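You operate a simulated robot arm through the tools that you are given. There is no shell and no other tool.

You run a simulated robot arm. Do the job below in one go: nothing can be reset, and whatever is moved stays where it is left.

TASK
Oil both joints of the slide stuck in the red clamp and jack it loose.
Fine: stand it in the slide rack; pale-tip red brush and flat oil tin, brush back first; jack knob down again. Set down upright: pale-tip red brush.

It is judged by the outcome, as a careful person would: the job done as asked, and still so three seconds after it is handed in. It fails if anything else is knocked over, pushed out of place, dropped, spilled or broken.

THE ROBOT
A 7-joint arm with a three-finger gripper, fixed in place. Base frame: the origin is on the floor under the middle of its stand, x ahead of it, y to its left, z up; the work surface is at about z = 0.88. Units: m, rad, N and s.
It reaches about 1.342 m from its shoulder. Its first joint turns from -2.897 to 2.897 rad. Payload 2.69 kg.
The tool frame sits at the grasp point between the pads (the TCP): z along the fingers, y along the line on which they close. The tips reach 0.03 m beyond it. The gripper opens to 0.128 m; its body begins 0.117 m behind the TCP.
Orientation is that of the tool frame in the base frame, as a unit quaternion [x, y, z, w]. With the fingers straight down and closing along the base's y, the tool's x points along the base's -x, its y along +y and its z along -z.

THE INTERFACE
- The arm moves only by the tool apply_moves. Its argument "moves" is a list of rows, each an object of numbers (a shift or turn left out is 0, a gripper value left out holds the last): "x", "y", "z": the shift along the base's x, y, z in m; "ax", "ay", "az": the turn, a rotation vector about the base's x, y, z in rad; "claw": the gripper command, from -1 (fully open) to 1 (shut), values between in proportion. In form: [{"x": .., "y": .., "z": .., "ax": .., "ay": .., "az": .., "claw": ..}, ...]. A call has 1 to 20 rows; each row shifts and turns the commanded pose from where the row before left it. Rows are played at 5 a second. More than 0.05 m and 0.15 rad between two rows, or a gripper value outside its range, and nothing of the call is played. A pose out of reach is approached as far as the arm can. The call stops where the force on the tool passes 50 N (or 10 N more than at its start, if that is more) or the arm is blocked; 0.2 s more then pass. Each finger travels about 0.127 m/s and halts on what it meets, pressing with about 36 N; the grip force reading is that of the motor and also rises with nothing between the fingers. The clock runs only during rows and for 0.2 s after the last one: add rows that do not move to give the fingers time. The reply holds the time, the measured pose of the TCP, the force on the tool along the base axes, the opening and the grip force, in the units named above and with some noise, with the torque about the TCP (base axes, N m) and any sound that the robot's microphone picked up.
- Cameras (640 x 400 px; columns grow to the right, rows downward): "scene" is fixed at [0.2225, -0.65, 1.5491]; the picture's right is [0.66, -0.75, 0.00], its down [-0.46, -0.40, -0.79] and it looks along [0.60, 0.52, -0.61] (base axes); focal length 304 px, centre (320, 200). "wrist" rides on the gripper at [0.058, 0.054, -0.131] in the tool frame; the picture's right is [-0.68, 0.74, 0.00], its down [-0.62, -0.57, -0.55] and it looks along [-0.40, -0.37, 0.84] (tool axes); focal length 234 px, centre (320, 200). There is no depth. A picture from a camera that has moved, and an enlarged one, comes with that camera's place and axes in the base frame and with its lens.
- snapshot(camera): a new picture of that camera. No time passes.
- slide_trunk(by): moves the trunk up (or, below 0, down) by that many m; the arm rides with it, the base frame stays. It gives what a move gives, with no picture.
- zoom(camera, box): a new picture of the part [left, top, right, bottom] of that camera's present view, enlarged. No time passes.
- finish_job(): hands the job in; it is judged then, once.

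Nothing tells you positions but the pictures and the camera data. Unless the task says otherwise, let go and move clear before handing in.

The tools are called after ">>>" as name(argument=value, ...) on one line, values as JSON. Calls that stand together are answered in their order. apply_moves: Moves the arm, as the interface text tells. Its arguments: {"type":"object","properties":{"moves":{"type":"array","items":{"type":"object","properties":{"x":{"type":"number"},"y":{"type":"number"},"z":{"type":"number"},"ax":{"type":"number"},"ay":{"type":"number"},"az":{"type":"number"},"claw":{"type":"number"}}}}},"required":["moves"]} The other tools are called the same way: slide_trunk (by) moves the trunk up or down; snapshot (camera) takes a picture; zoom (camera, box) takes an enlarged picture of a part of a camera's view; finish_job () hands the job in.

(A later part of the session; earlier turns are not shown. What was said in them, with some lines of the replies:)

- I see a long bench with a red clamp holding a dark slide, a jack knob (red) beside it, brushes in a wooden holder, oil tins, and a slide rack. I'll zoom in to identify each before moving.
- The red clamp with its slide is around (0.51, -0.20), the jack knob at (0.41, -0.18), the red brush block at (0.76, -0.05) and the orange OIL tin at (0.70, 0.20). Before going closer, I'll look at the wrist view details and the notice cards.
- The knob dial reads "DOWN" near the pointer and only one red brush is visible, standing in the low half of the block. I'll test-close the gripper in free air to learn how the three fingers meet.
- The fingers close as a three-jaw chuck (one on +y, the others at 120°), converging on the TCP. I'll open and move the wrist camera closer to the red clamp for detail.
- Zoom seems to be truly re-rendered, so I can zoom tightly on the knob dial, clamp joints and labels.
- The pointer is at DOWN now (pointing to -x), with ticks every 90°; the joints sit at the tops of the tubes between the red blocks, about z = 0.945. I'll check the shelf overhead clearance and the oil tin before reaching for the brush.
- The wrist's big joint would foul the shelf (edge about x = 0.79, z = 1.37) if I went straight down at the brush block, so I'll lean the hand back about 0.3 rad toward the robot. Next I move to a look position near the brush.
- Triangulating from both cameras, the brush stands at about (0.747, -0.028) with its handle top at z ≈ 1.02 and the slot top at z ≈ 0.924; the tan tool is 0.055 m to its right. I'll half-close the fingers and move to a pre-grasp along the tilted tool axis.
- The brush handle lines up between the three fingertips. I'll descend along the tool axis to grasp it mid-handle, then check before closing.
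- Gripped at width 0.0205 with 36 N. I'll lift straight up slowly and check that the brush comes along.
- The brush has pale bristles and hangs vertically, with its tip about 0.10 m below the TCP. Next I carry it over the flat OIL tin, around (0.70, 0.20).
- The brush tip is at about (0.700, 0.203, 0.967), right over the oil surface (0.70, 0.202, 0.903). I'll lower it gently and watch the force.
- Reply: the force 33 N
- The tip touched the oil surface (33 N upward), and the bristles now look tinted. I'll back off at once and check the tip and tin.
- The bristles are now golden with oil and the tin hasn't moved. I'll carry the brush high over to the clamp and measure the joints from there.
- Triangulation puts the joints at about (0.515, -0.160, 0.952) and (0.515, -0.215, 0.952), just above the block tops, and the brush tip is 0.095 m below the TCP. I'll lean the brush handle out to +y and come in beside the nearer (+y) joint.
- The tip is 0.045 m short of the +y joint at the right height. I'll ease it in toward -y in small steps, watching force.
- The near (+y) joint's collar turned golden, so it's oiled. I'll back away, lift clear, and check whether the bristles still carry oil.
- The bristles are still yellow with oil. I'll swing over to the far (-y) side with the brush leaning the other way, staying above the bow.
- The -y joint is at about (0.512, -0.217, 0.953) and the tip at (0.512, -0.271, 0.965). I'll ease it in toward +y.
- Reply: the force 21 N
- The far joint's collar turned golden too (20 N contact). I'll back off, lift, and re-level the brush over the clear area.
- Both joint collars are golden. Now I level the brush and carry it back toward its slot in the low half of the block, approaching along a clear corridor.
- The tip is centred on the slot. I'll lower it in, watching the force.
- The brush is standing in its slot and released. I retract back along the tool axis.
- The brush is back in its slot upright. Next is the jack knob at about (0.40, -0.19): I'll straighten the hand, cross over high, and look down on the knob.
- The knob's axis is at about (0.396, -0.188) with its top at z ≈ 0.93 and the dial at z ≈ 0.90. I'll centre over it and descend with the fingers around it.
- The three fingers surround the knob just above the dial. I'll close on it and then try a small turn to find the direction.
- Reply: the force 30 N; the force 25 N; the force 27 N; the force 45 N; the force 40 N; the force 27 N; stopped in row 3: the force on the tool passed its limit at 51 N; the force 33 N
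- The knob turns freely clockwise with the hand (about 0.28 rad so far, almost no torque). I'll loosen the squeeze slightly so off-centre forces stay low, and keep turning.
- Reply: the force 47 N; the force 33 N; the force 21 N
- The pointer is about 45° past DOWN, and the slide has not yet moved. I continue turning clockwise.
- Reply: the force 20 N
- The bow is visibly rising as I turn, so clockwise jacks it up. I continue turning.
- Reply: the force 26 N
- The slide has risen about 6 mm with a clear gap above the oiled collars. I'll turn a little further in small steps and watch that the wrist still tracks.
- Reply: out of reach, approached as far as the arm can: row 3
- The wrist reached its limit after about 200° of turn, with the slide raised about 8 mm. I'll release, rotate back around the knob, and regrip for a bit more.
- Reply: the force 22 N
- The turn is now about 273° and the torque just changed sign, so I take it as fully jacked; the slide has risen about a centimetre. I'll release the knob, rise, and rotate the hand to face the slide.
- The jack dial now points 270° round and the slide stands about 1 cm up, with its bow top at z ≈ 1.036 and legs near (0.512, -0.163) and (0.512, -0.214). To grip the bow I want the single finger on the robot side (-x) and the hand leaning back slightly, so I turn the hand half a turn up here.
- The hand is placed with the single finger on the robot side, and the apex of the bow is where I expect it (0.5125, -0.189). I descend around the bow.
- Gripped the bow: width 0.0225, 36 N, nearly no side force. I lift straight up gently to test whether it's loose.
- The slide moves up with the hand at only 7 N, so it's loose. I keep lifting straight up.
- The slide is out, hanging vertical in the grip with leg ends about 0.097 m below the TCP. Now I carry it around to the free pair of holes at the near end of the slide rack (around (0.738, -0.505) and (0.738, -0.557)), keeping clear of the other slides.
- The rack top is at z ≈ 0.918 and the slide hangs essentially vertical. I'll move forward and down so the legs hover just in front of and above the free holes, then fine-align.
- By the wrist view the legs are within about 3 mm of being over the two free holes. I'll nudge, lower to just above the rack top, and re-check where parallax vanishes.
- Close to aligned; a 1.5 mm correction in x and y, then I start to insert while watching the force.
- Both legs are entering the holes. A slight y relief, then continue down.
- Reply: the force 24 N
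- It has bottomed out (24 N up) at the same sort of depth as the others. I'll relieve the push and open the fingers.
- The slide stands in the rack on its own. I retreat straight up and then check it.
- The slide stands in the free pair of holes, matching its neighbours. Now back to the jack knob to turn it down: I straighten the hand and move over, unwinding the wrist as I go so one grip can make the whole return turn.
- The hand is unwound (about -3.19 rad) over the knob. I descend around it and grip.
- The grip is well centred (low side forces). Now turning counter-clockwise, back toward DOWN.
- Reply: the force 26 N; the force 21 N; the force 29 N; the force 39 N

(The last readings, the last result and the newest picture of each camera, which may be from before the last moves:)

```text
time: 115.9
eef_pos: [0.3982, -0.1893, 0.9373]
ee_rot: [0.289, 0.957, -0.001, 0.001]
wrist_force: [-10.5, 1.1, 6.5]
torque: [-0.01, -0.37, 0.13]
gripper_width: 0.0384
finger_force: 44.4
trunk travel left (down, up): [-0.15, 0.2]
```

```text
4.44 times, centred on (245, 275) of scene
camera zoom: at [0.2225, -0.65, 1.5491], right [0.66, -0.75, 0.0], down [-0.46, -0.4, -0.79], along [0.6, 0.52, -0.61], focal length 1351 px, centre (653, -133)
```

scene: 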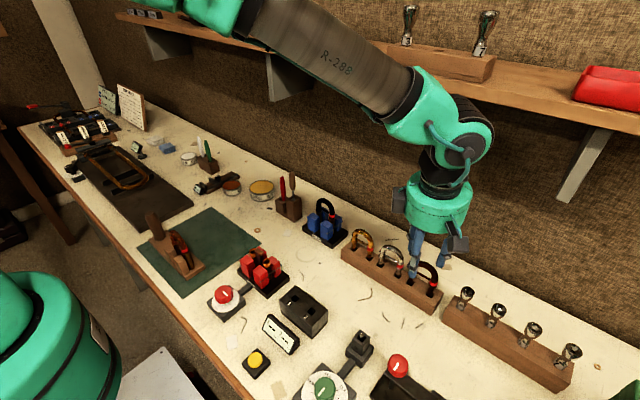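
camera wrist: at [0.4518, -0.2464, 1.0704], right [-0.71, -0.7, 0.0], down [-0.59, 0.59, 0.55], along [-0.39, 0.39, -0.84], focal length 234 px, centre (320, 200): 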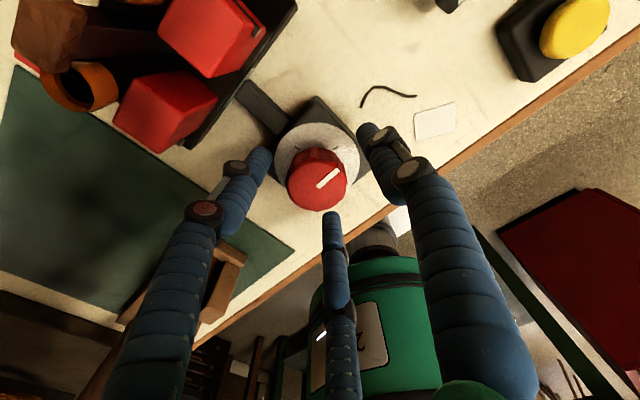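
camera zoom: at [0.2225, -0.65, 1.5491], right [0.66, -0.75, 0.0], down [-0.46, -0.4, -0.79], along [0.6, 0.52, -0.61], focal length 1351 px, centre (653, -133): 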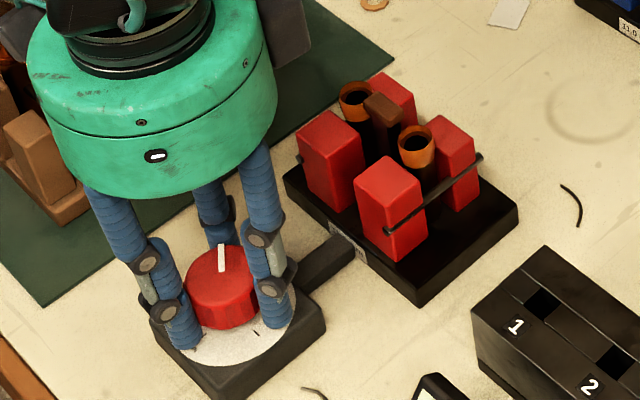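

>>> apply_moves(moves=[{"x": -0.0006, "az": 0.1}, {"az": 0.1}, {"az": 0.1}, {"az": 0.1}, {"az": 0.1}, {"az": 0.1}, {}])

>>> apply_moves(moves=[{"az": 0.1}, {"az": 0.1}, {"az": 0.1}, {"az": 0.1}, {"az": 0.1}, {"az": 0.1}, {}])

>>> zoom(camera="scene", box=[200, 230, 290, 320])

>>> zoom(camera="wrist", box=[240, 100, 400, 240])

```text
time: 117.5
eef_pos: [0.3994, -0.1896, 0.9377]
ee_rot: [-0.008, 1.0, 0.0, 0.001]
wrist_force: [-17.8, -12.9, 10.0]
torque: [-0.58, 0.21, 0.15]
gripper_width: 0.0387
finger_force: 45.0
trunk travel left (down, up): [-0.15, 0.2]
```

```text
time: 119.1
eef_pos: [0.399, -0.1901, 0.9381]
ee_rot: [-0.303, 0.953, 0.001, 0.002]
wrist_force: [-4.8, -2.3, -1.1]
torque: [0.15, -0.18, 0.07]
gripper_width: 0.0383
finger_force: 45.3
trunk travel left (down, up): [-0.15, 0.2]
```

```text
4.44 times, centred on (245, 275) of scene
camera zoom: at [0.2225, -0.65, 1.5491], right [0.66, -0.75, 0.0], down [-0.46, -0.4, -0.79], along [0.6, 0.52, -0.61], focal length 1351 px, centre (653, -133)
```

zoom: 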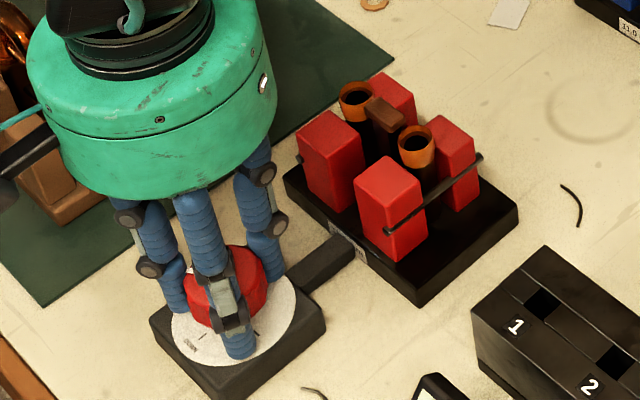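

```text
2.86 times, centred on (320, 170) of wrist
camera zoom: at [0.3194, -0.1794, 1.0687], right [0.13, 0.99, 0.0], down [0.83, -0.11, 0.55], along [0.55, -0.07, -0.83], focal length 669 px, centre (320, 286)
```

zoom: 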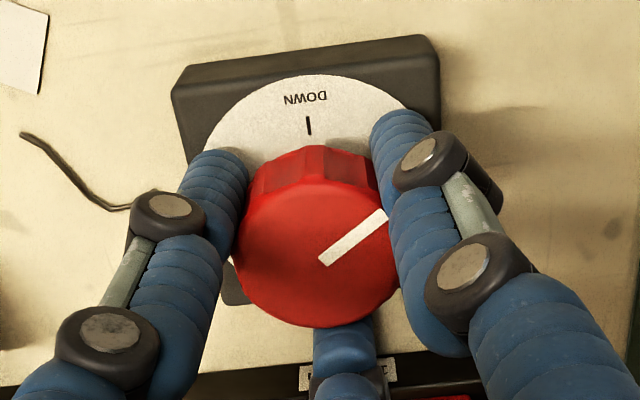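

>>> apply_moves(moves=[{"az": 0.1}, {"az": 0.1}, {"az": 0.1}, {"az": 0.1}, {"az": 0.1}, {"az": 0.1}, {}])

>>> zoom(camera="wrist", box=[240, 100, 400, 240])

>>> zoom(camera="scene", box=[200, 230, 290, 320])

```text
time: 120.7
eef_pos: [0.3984, -0.1895, 0.9392]
ee_rot: [-0.57, 0.822, 0.001, 0.002]
wrist_force: [-9.2, -19.4, 1.1]
torque: [-0.47, 0.04, 0.16]
gripper_width: 0.0386
finger_force: 45.6
trunk travel left (down, up): [-0.15, 0.2]
```

```text
2.86 times, centred on (320, 170) of wrist
camera zoom: at [0.3275, -0.2259, 1.0687], right [-0.45, 0.89, 0.0], down [0.74, 0.38, 0.55], along [0.49, 0.25, -0.83], focal length 669 px, centre (320, 286)
```

zoom: 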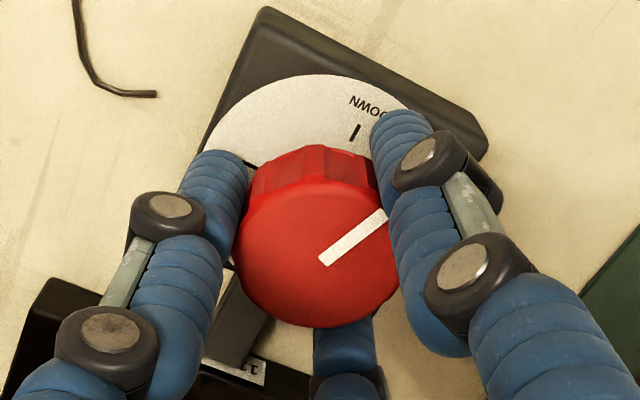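

```text
4.44 times, centred on (245, 275) of scene
camera zoom: at [0.2225, -0.65, 1.5491], right [0.66, -0.75, 0.0], down [-0.46, -0.4, -0.79], along [0.6, 0.52, -0.61], focal length 1351 px, centre (653, -133)
```

zoom: 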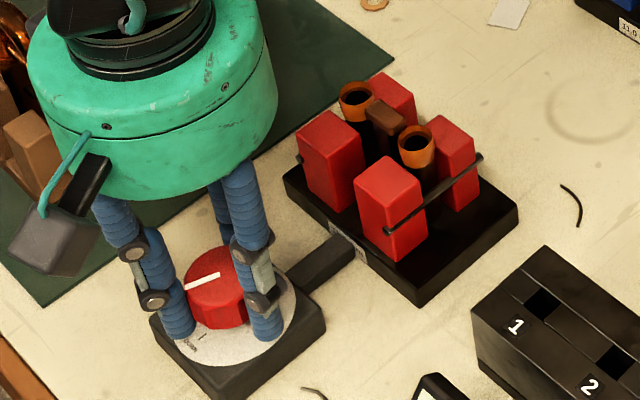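

>>> apply_moves(moves=[{"y": -0.0007, "az": 0.1}, {"az": 0.1}, {}])

>>> zoom(camera="scene", box=[205, 270, 255, 320])

>>> zoom(camera="wrist", box=[240, 100, 400, 240])

```text
time: 121.5
eef_pos: [0.3994, -0.1899, 0.9377]
ee_rot: [-0.65, 0.76, 0.0, 0.002]
wrist_force: [-6.2, -10.4, 9.5]
torque: [-0.12, -0.01, 0.11]
gripper_width: 0.0386
finger_force: 45.1
trunk travel left (down, up): [-0.15, 0.2]
```

```text
8.00 times, centred on (230, 295) of scene
camera zoom: at [0.2225, -0.65, 1.5491], right [0.66, -0.75, 0.0], down [-0.46, -0.4, -0.79], along [0.6, 0.52, -0.61], focal length 2432 px, centre (1040, -560)
```

zoom: 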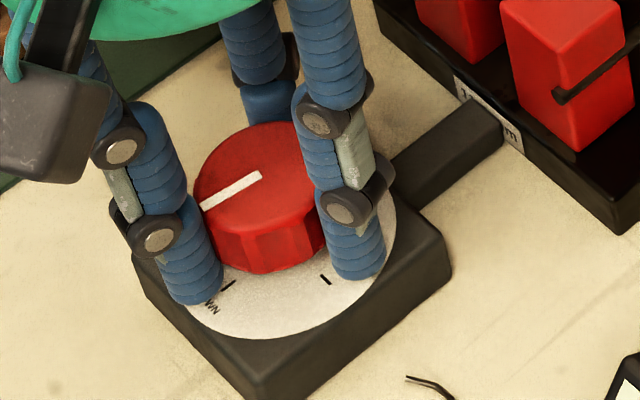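

```text
2.86 times, centred on (320, 170) of wrist
camera zoom: at [0.3361, -0.2393, 1.0687], right [-0.62, 0.78, 0.0], down [0.65, 0.52, 0.55], along [0.43, 0.34, -0.83], focal length 669 px, centre (320, 286)
```

zoom: 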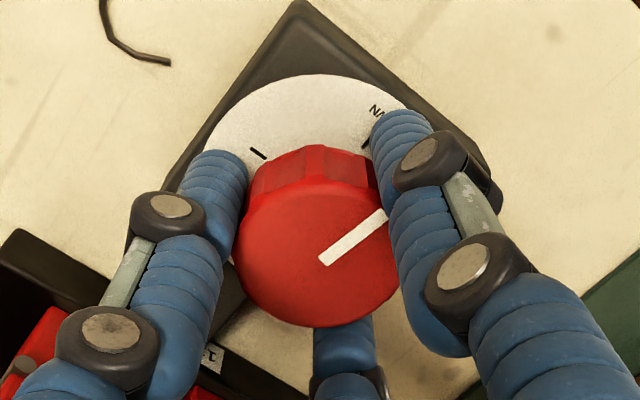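

>>> apply_moves(moves=[{"az": 0.08}, {"az": 0.06}, {}])

>>> zoom(camera="scene", box=[205, 270, 255, 320])

```text
time: 122.3
eef_pos: [0.4005, -0.1909, 0.9387]
ee_rot: [-0.701, 0.713, 0.0, 0.0]
wrist_force: [5.5, 2.0, 5.1]
torque: [0.2, -0.38, -0.03]
gripper_width: 0.0384
finger_force: 44.9
trunk travel left (down, up): [-0.15, 0.2]
```

```text
8.00 times, centred on (230, 295) of scene
camera zoom: at [0.2225, -0.65, 1.5491], right [0.66, -0.75, 0.0], down [-0.46, -0.4, -0.79], along [0.6, 0.52, -0.61], focal length 2432 px, centre (1040, -560)
```

zoom: 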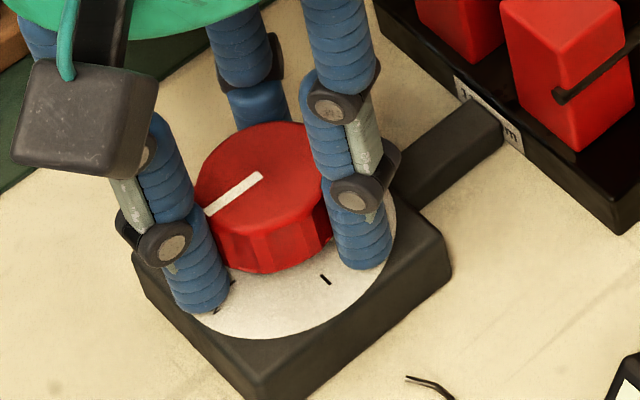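

>>> apply_moves(moves=[{"az": 0.04}, {"az": 0.02}, {}])

>>> zoom(camera="scene", box=[205, 270, 255, 320])

```text
time: 123.1
eef_pos: [0.3979, -0.1905, 0.9382]
ee_rot: [0.722, -0.692, -0.001, -0.001]
wrist_force: [0.6, -1.0, 3.3]
torque: [-0.01, -0.08, -0.07]
gripper_width: 0.0384
finger_force: 44.7
trunk travel left (down, up): [-0.15, 0.2]
```

```text
8.00 times, centred on (230, 295) of scene
camera zoom: at [0.2225, -0.65, 1.5491], right [0.66, -0.75, 0.0], down [-0.46, -0.4, -0.79], along [0.6, 0.52, -0.61], focal length 2432 px, centre (1040, -560)
```

zoom: 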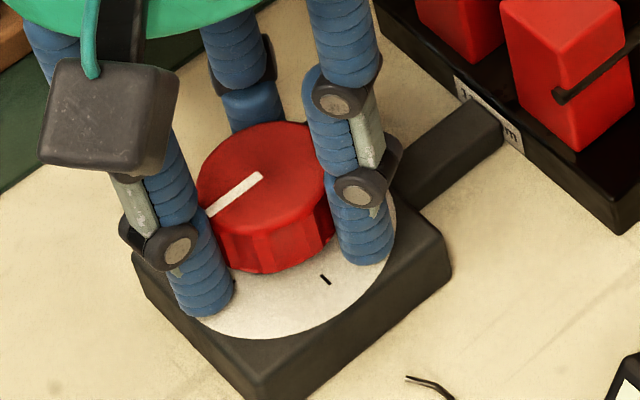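

The pointer is back at DOWN. I release the knob gently and rise straight up, then verify everything.

>>> apply_moves(moves=[{"claw": 0.2}, {"claw": 0.0}, {"claw": -0.15}, {}, {"z": 0.03}, {"z": 0.04}, {"z": 0.05}, {"z": 0.05}, {"z": 0.03, "x": -0.02, "y": 0.03}, {"y": 0.04, "z": 0.02}, {"y": 0.04}, {}])

>>> snapshot(camera="scene")

>>> zoom(camera="scene", box=[200, 230, 300, 325])

>>> zoom(camera="scene", box=[340, 215, 450, 315])

>>> zoom(camera="scene", box=[180, 130, 340, 240])

```text
time: 125.7
eef_pos: [0.3742, -0.0781, 1.1569]
ee_rot: [0.722, -0.692, 0.0, -0.001]
wrist_force: [-0.7, 0.8, -0.5]
torque: [-0.05, 0.01, 0.04]
gripper_width: 0.0737
finger_force: 0.0
trunk travel left (down, up): [-0.15, 0.2]
```

```text
taken
```

scene: 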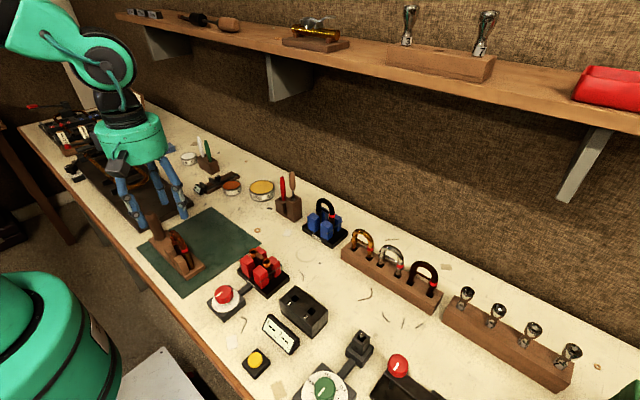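

```text
4.21 times, centred on (250, 278) of scene
camera zoom: at [0.2225, -0.65, 1.5491], right [0.66, -0.75, 0.0], down [-0.46, -0.4, -0.79], along [0.6, 0.52, -0.61], focal length 1280 px, centre (615, -126)
```

zoom: 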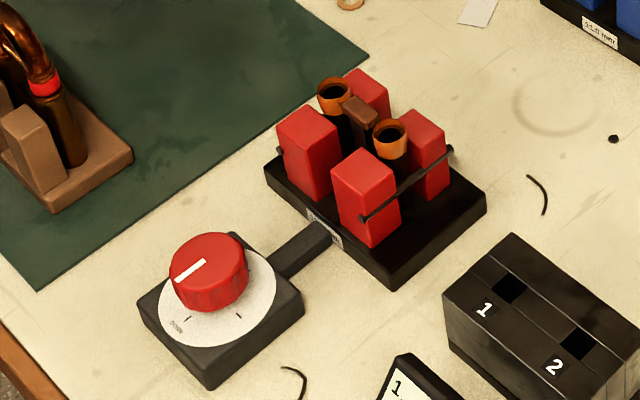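

```text
4.00 times, centred on (395, 265) of scene
camera zoom: at [0.2225, -0.65, 1.5491], right [0.66, -0.75, 0.0], down [-0.46, -0.4, -0.79], along [0.6, 0.52, -0.61], focal length 1216 px, centre (20, -60)
```

zoom: 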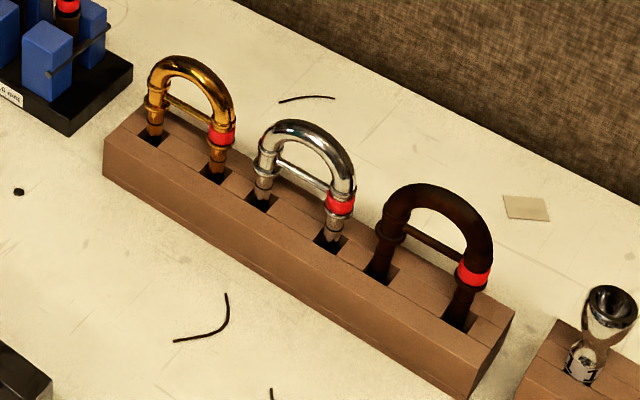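

```text
3.64 times, centred on (260, 185) of scene
camera zoom: at [0.2225, -0.65, 1.5491], right [0.66, -0.75, 0.0], down [-0.46, -0.4, -0.79], along [0.6, 0.52, -0.61], focal length 1105 px, centre (538, 254)
```

zoom: 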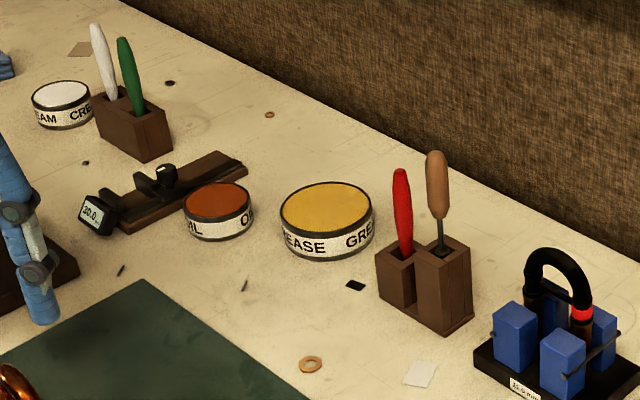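

>>> zoom(camera="scene", box=[205, 280, 250, 320])

>>> zoom(camera="scene", box=[400, 250, 450, 310])

>>> zoom(camera="scene", box=[265, 165, 315, 225])

```text
10.00 times, centred on (228, 300) of scene
camera zoom: at [0.2225, -0.65, 1.5491], right [0.66, -0.75, 0.0], down [-0.46, -0.4, -0.79], along [0.6, 0.52, -0.61], focal length 3040 px, centre (1245, -800)
```

zoom: 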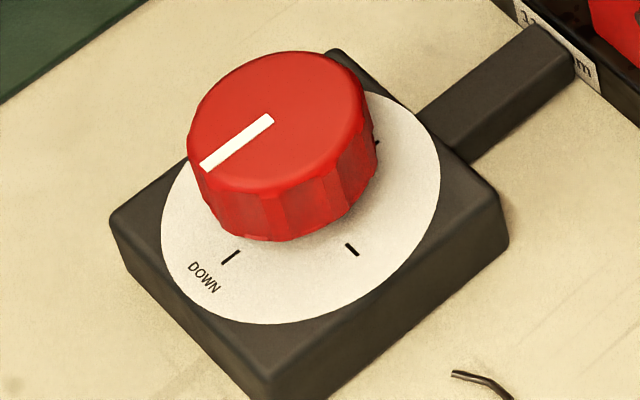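

```text
6.67 times, centred on (425, 280) of scene
camera zoom: at [0.2225, -0.65, 1.5491], right [0.66, -0.75, 0.0], down [-0.46, -0.4, -0.79], along [0.6, 0.52, -0.61], focal length 2026 px, centre (-380, -333)
```

zoom: 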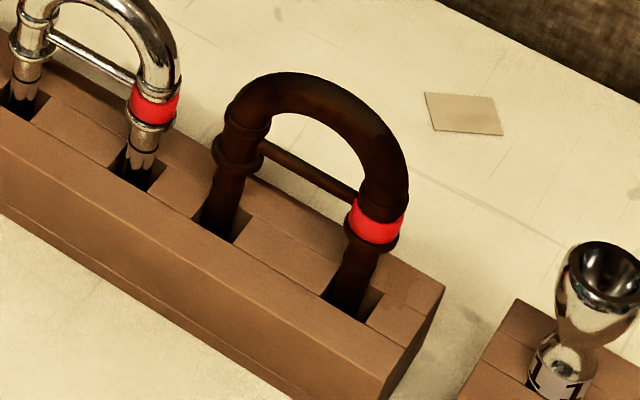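

```text
6.67 times, centred on (290, 195) of scene
camera zoom: at [0.2225, -0.65, 1.5491], right [0.66, -0.75, 0.0], down [-0.46, -0.4, -0.79], along [0.6, 0.52, -0.61], focal length 2026 px, centre (520, 233)
```

zoom: 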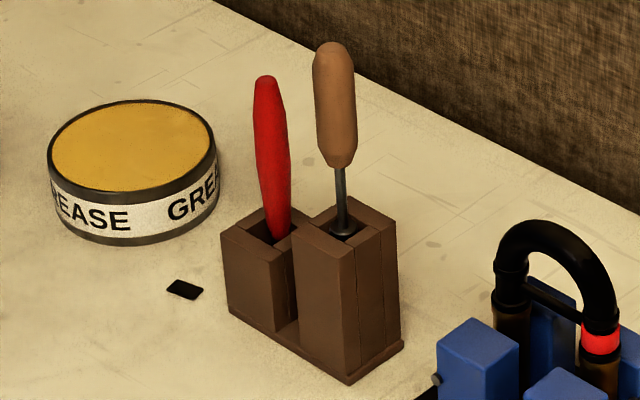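

The knob pointer sits exactly on DOWN as it did at the start. The slide stands in the rack's free holes and the brush is upright in its slot. The oil tin and everything else look undisturbed, and the hand is clear and empty, so I hand the job in.

>>> finish_job()

```text
The job is handed in.
```

The job is done and handed in. The slide is out of the red clamp and standing upright in the free pair of holes in the slide rack.

- **Oiling:** I oiled both joints with the pale-tip red brush from the flat oil tin. Both collars turned golden where the oil reached them.
- **Brush:** It went back first, before any jacking, and stands upright in its slot in the holder.
- **Jacking:** The slide rose about 1 cm over roughly 270° of clockwise turn. It then lifted out at only about 7 N.
- **Jack knob:** It is turned back down, with the pointer on the DOWN mark as at the start.

The oil tin stayed where it was, and the last pictures show nothing else moved, dropped or spilled. The gripper is empty and clear of the bench.
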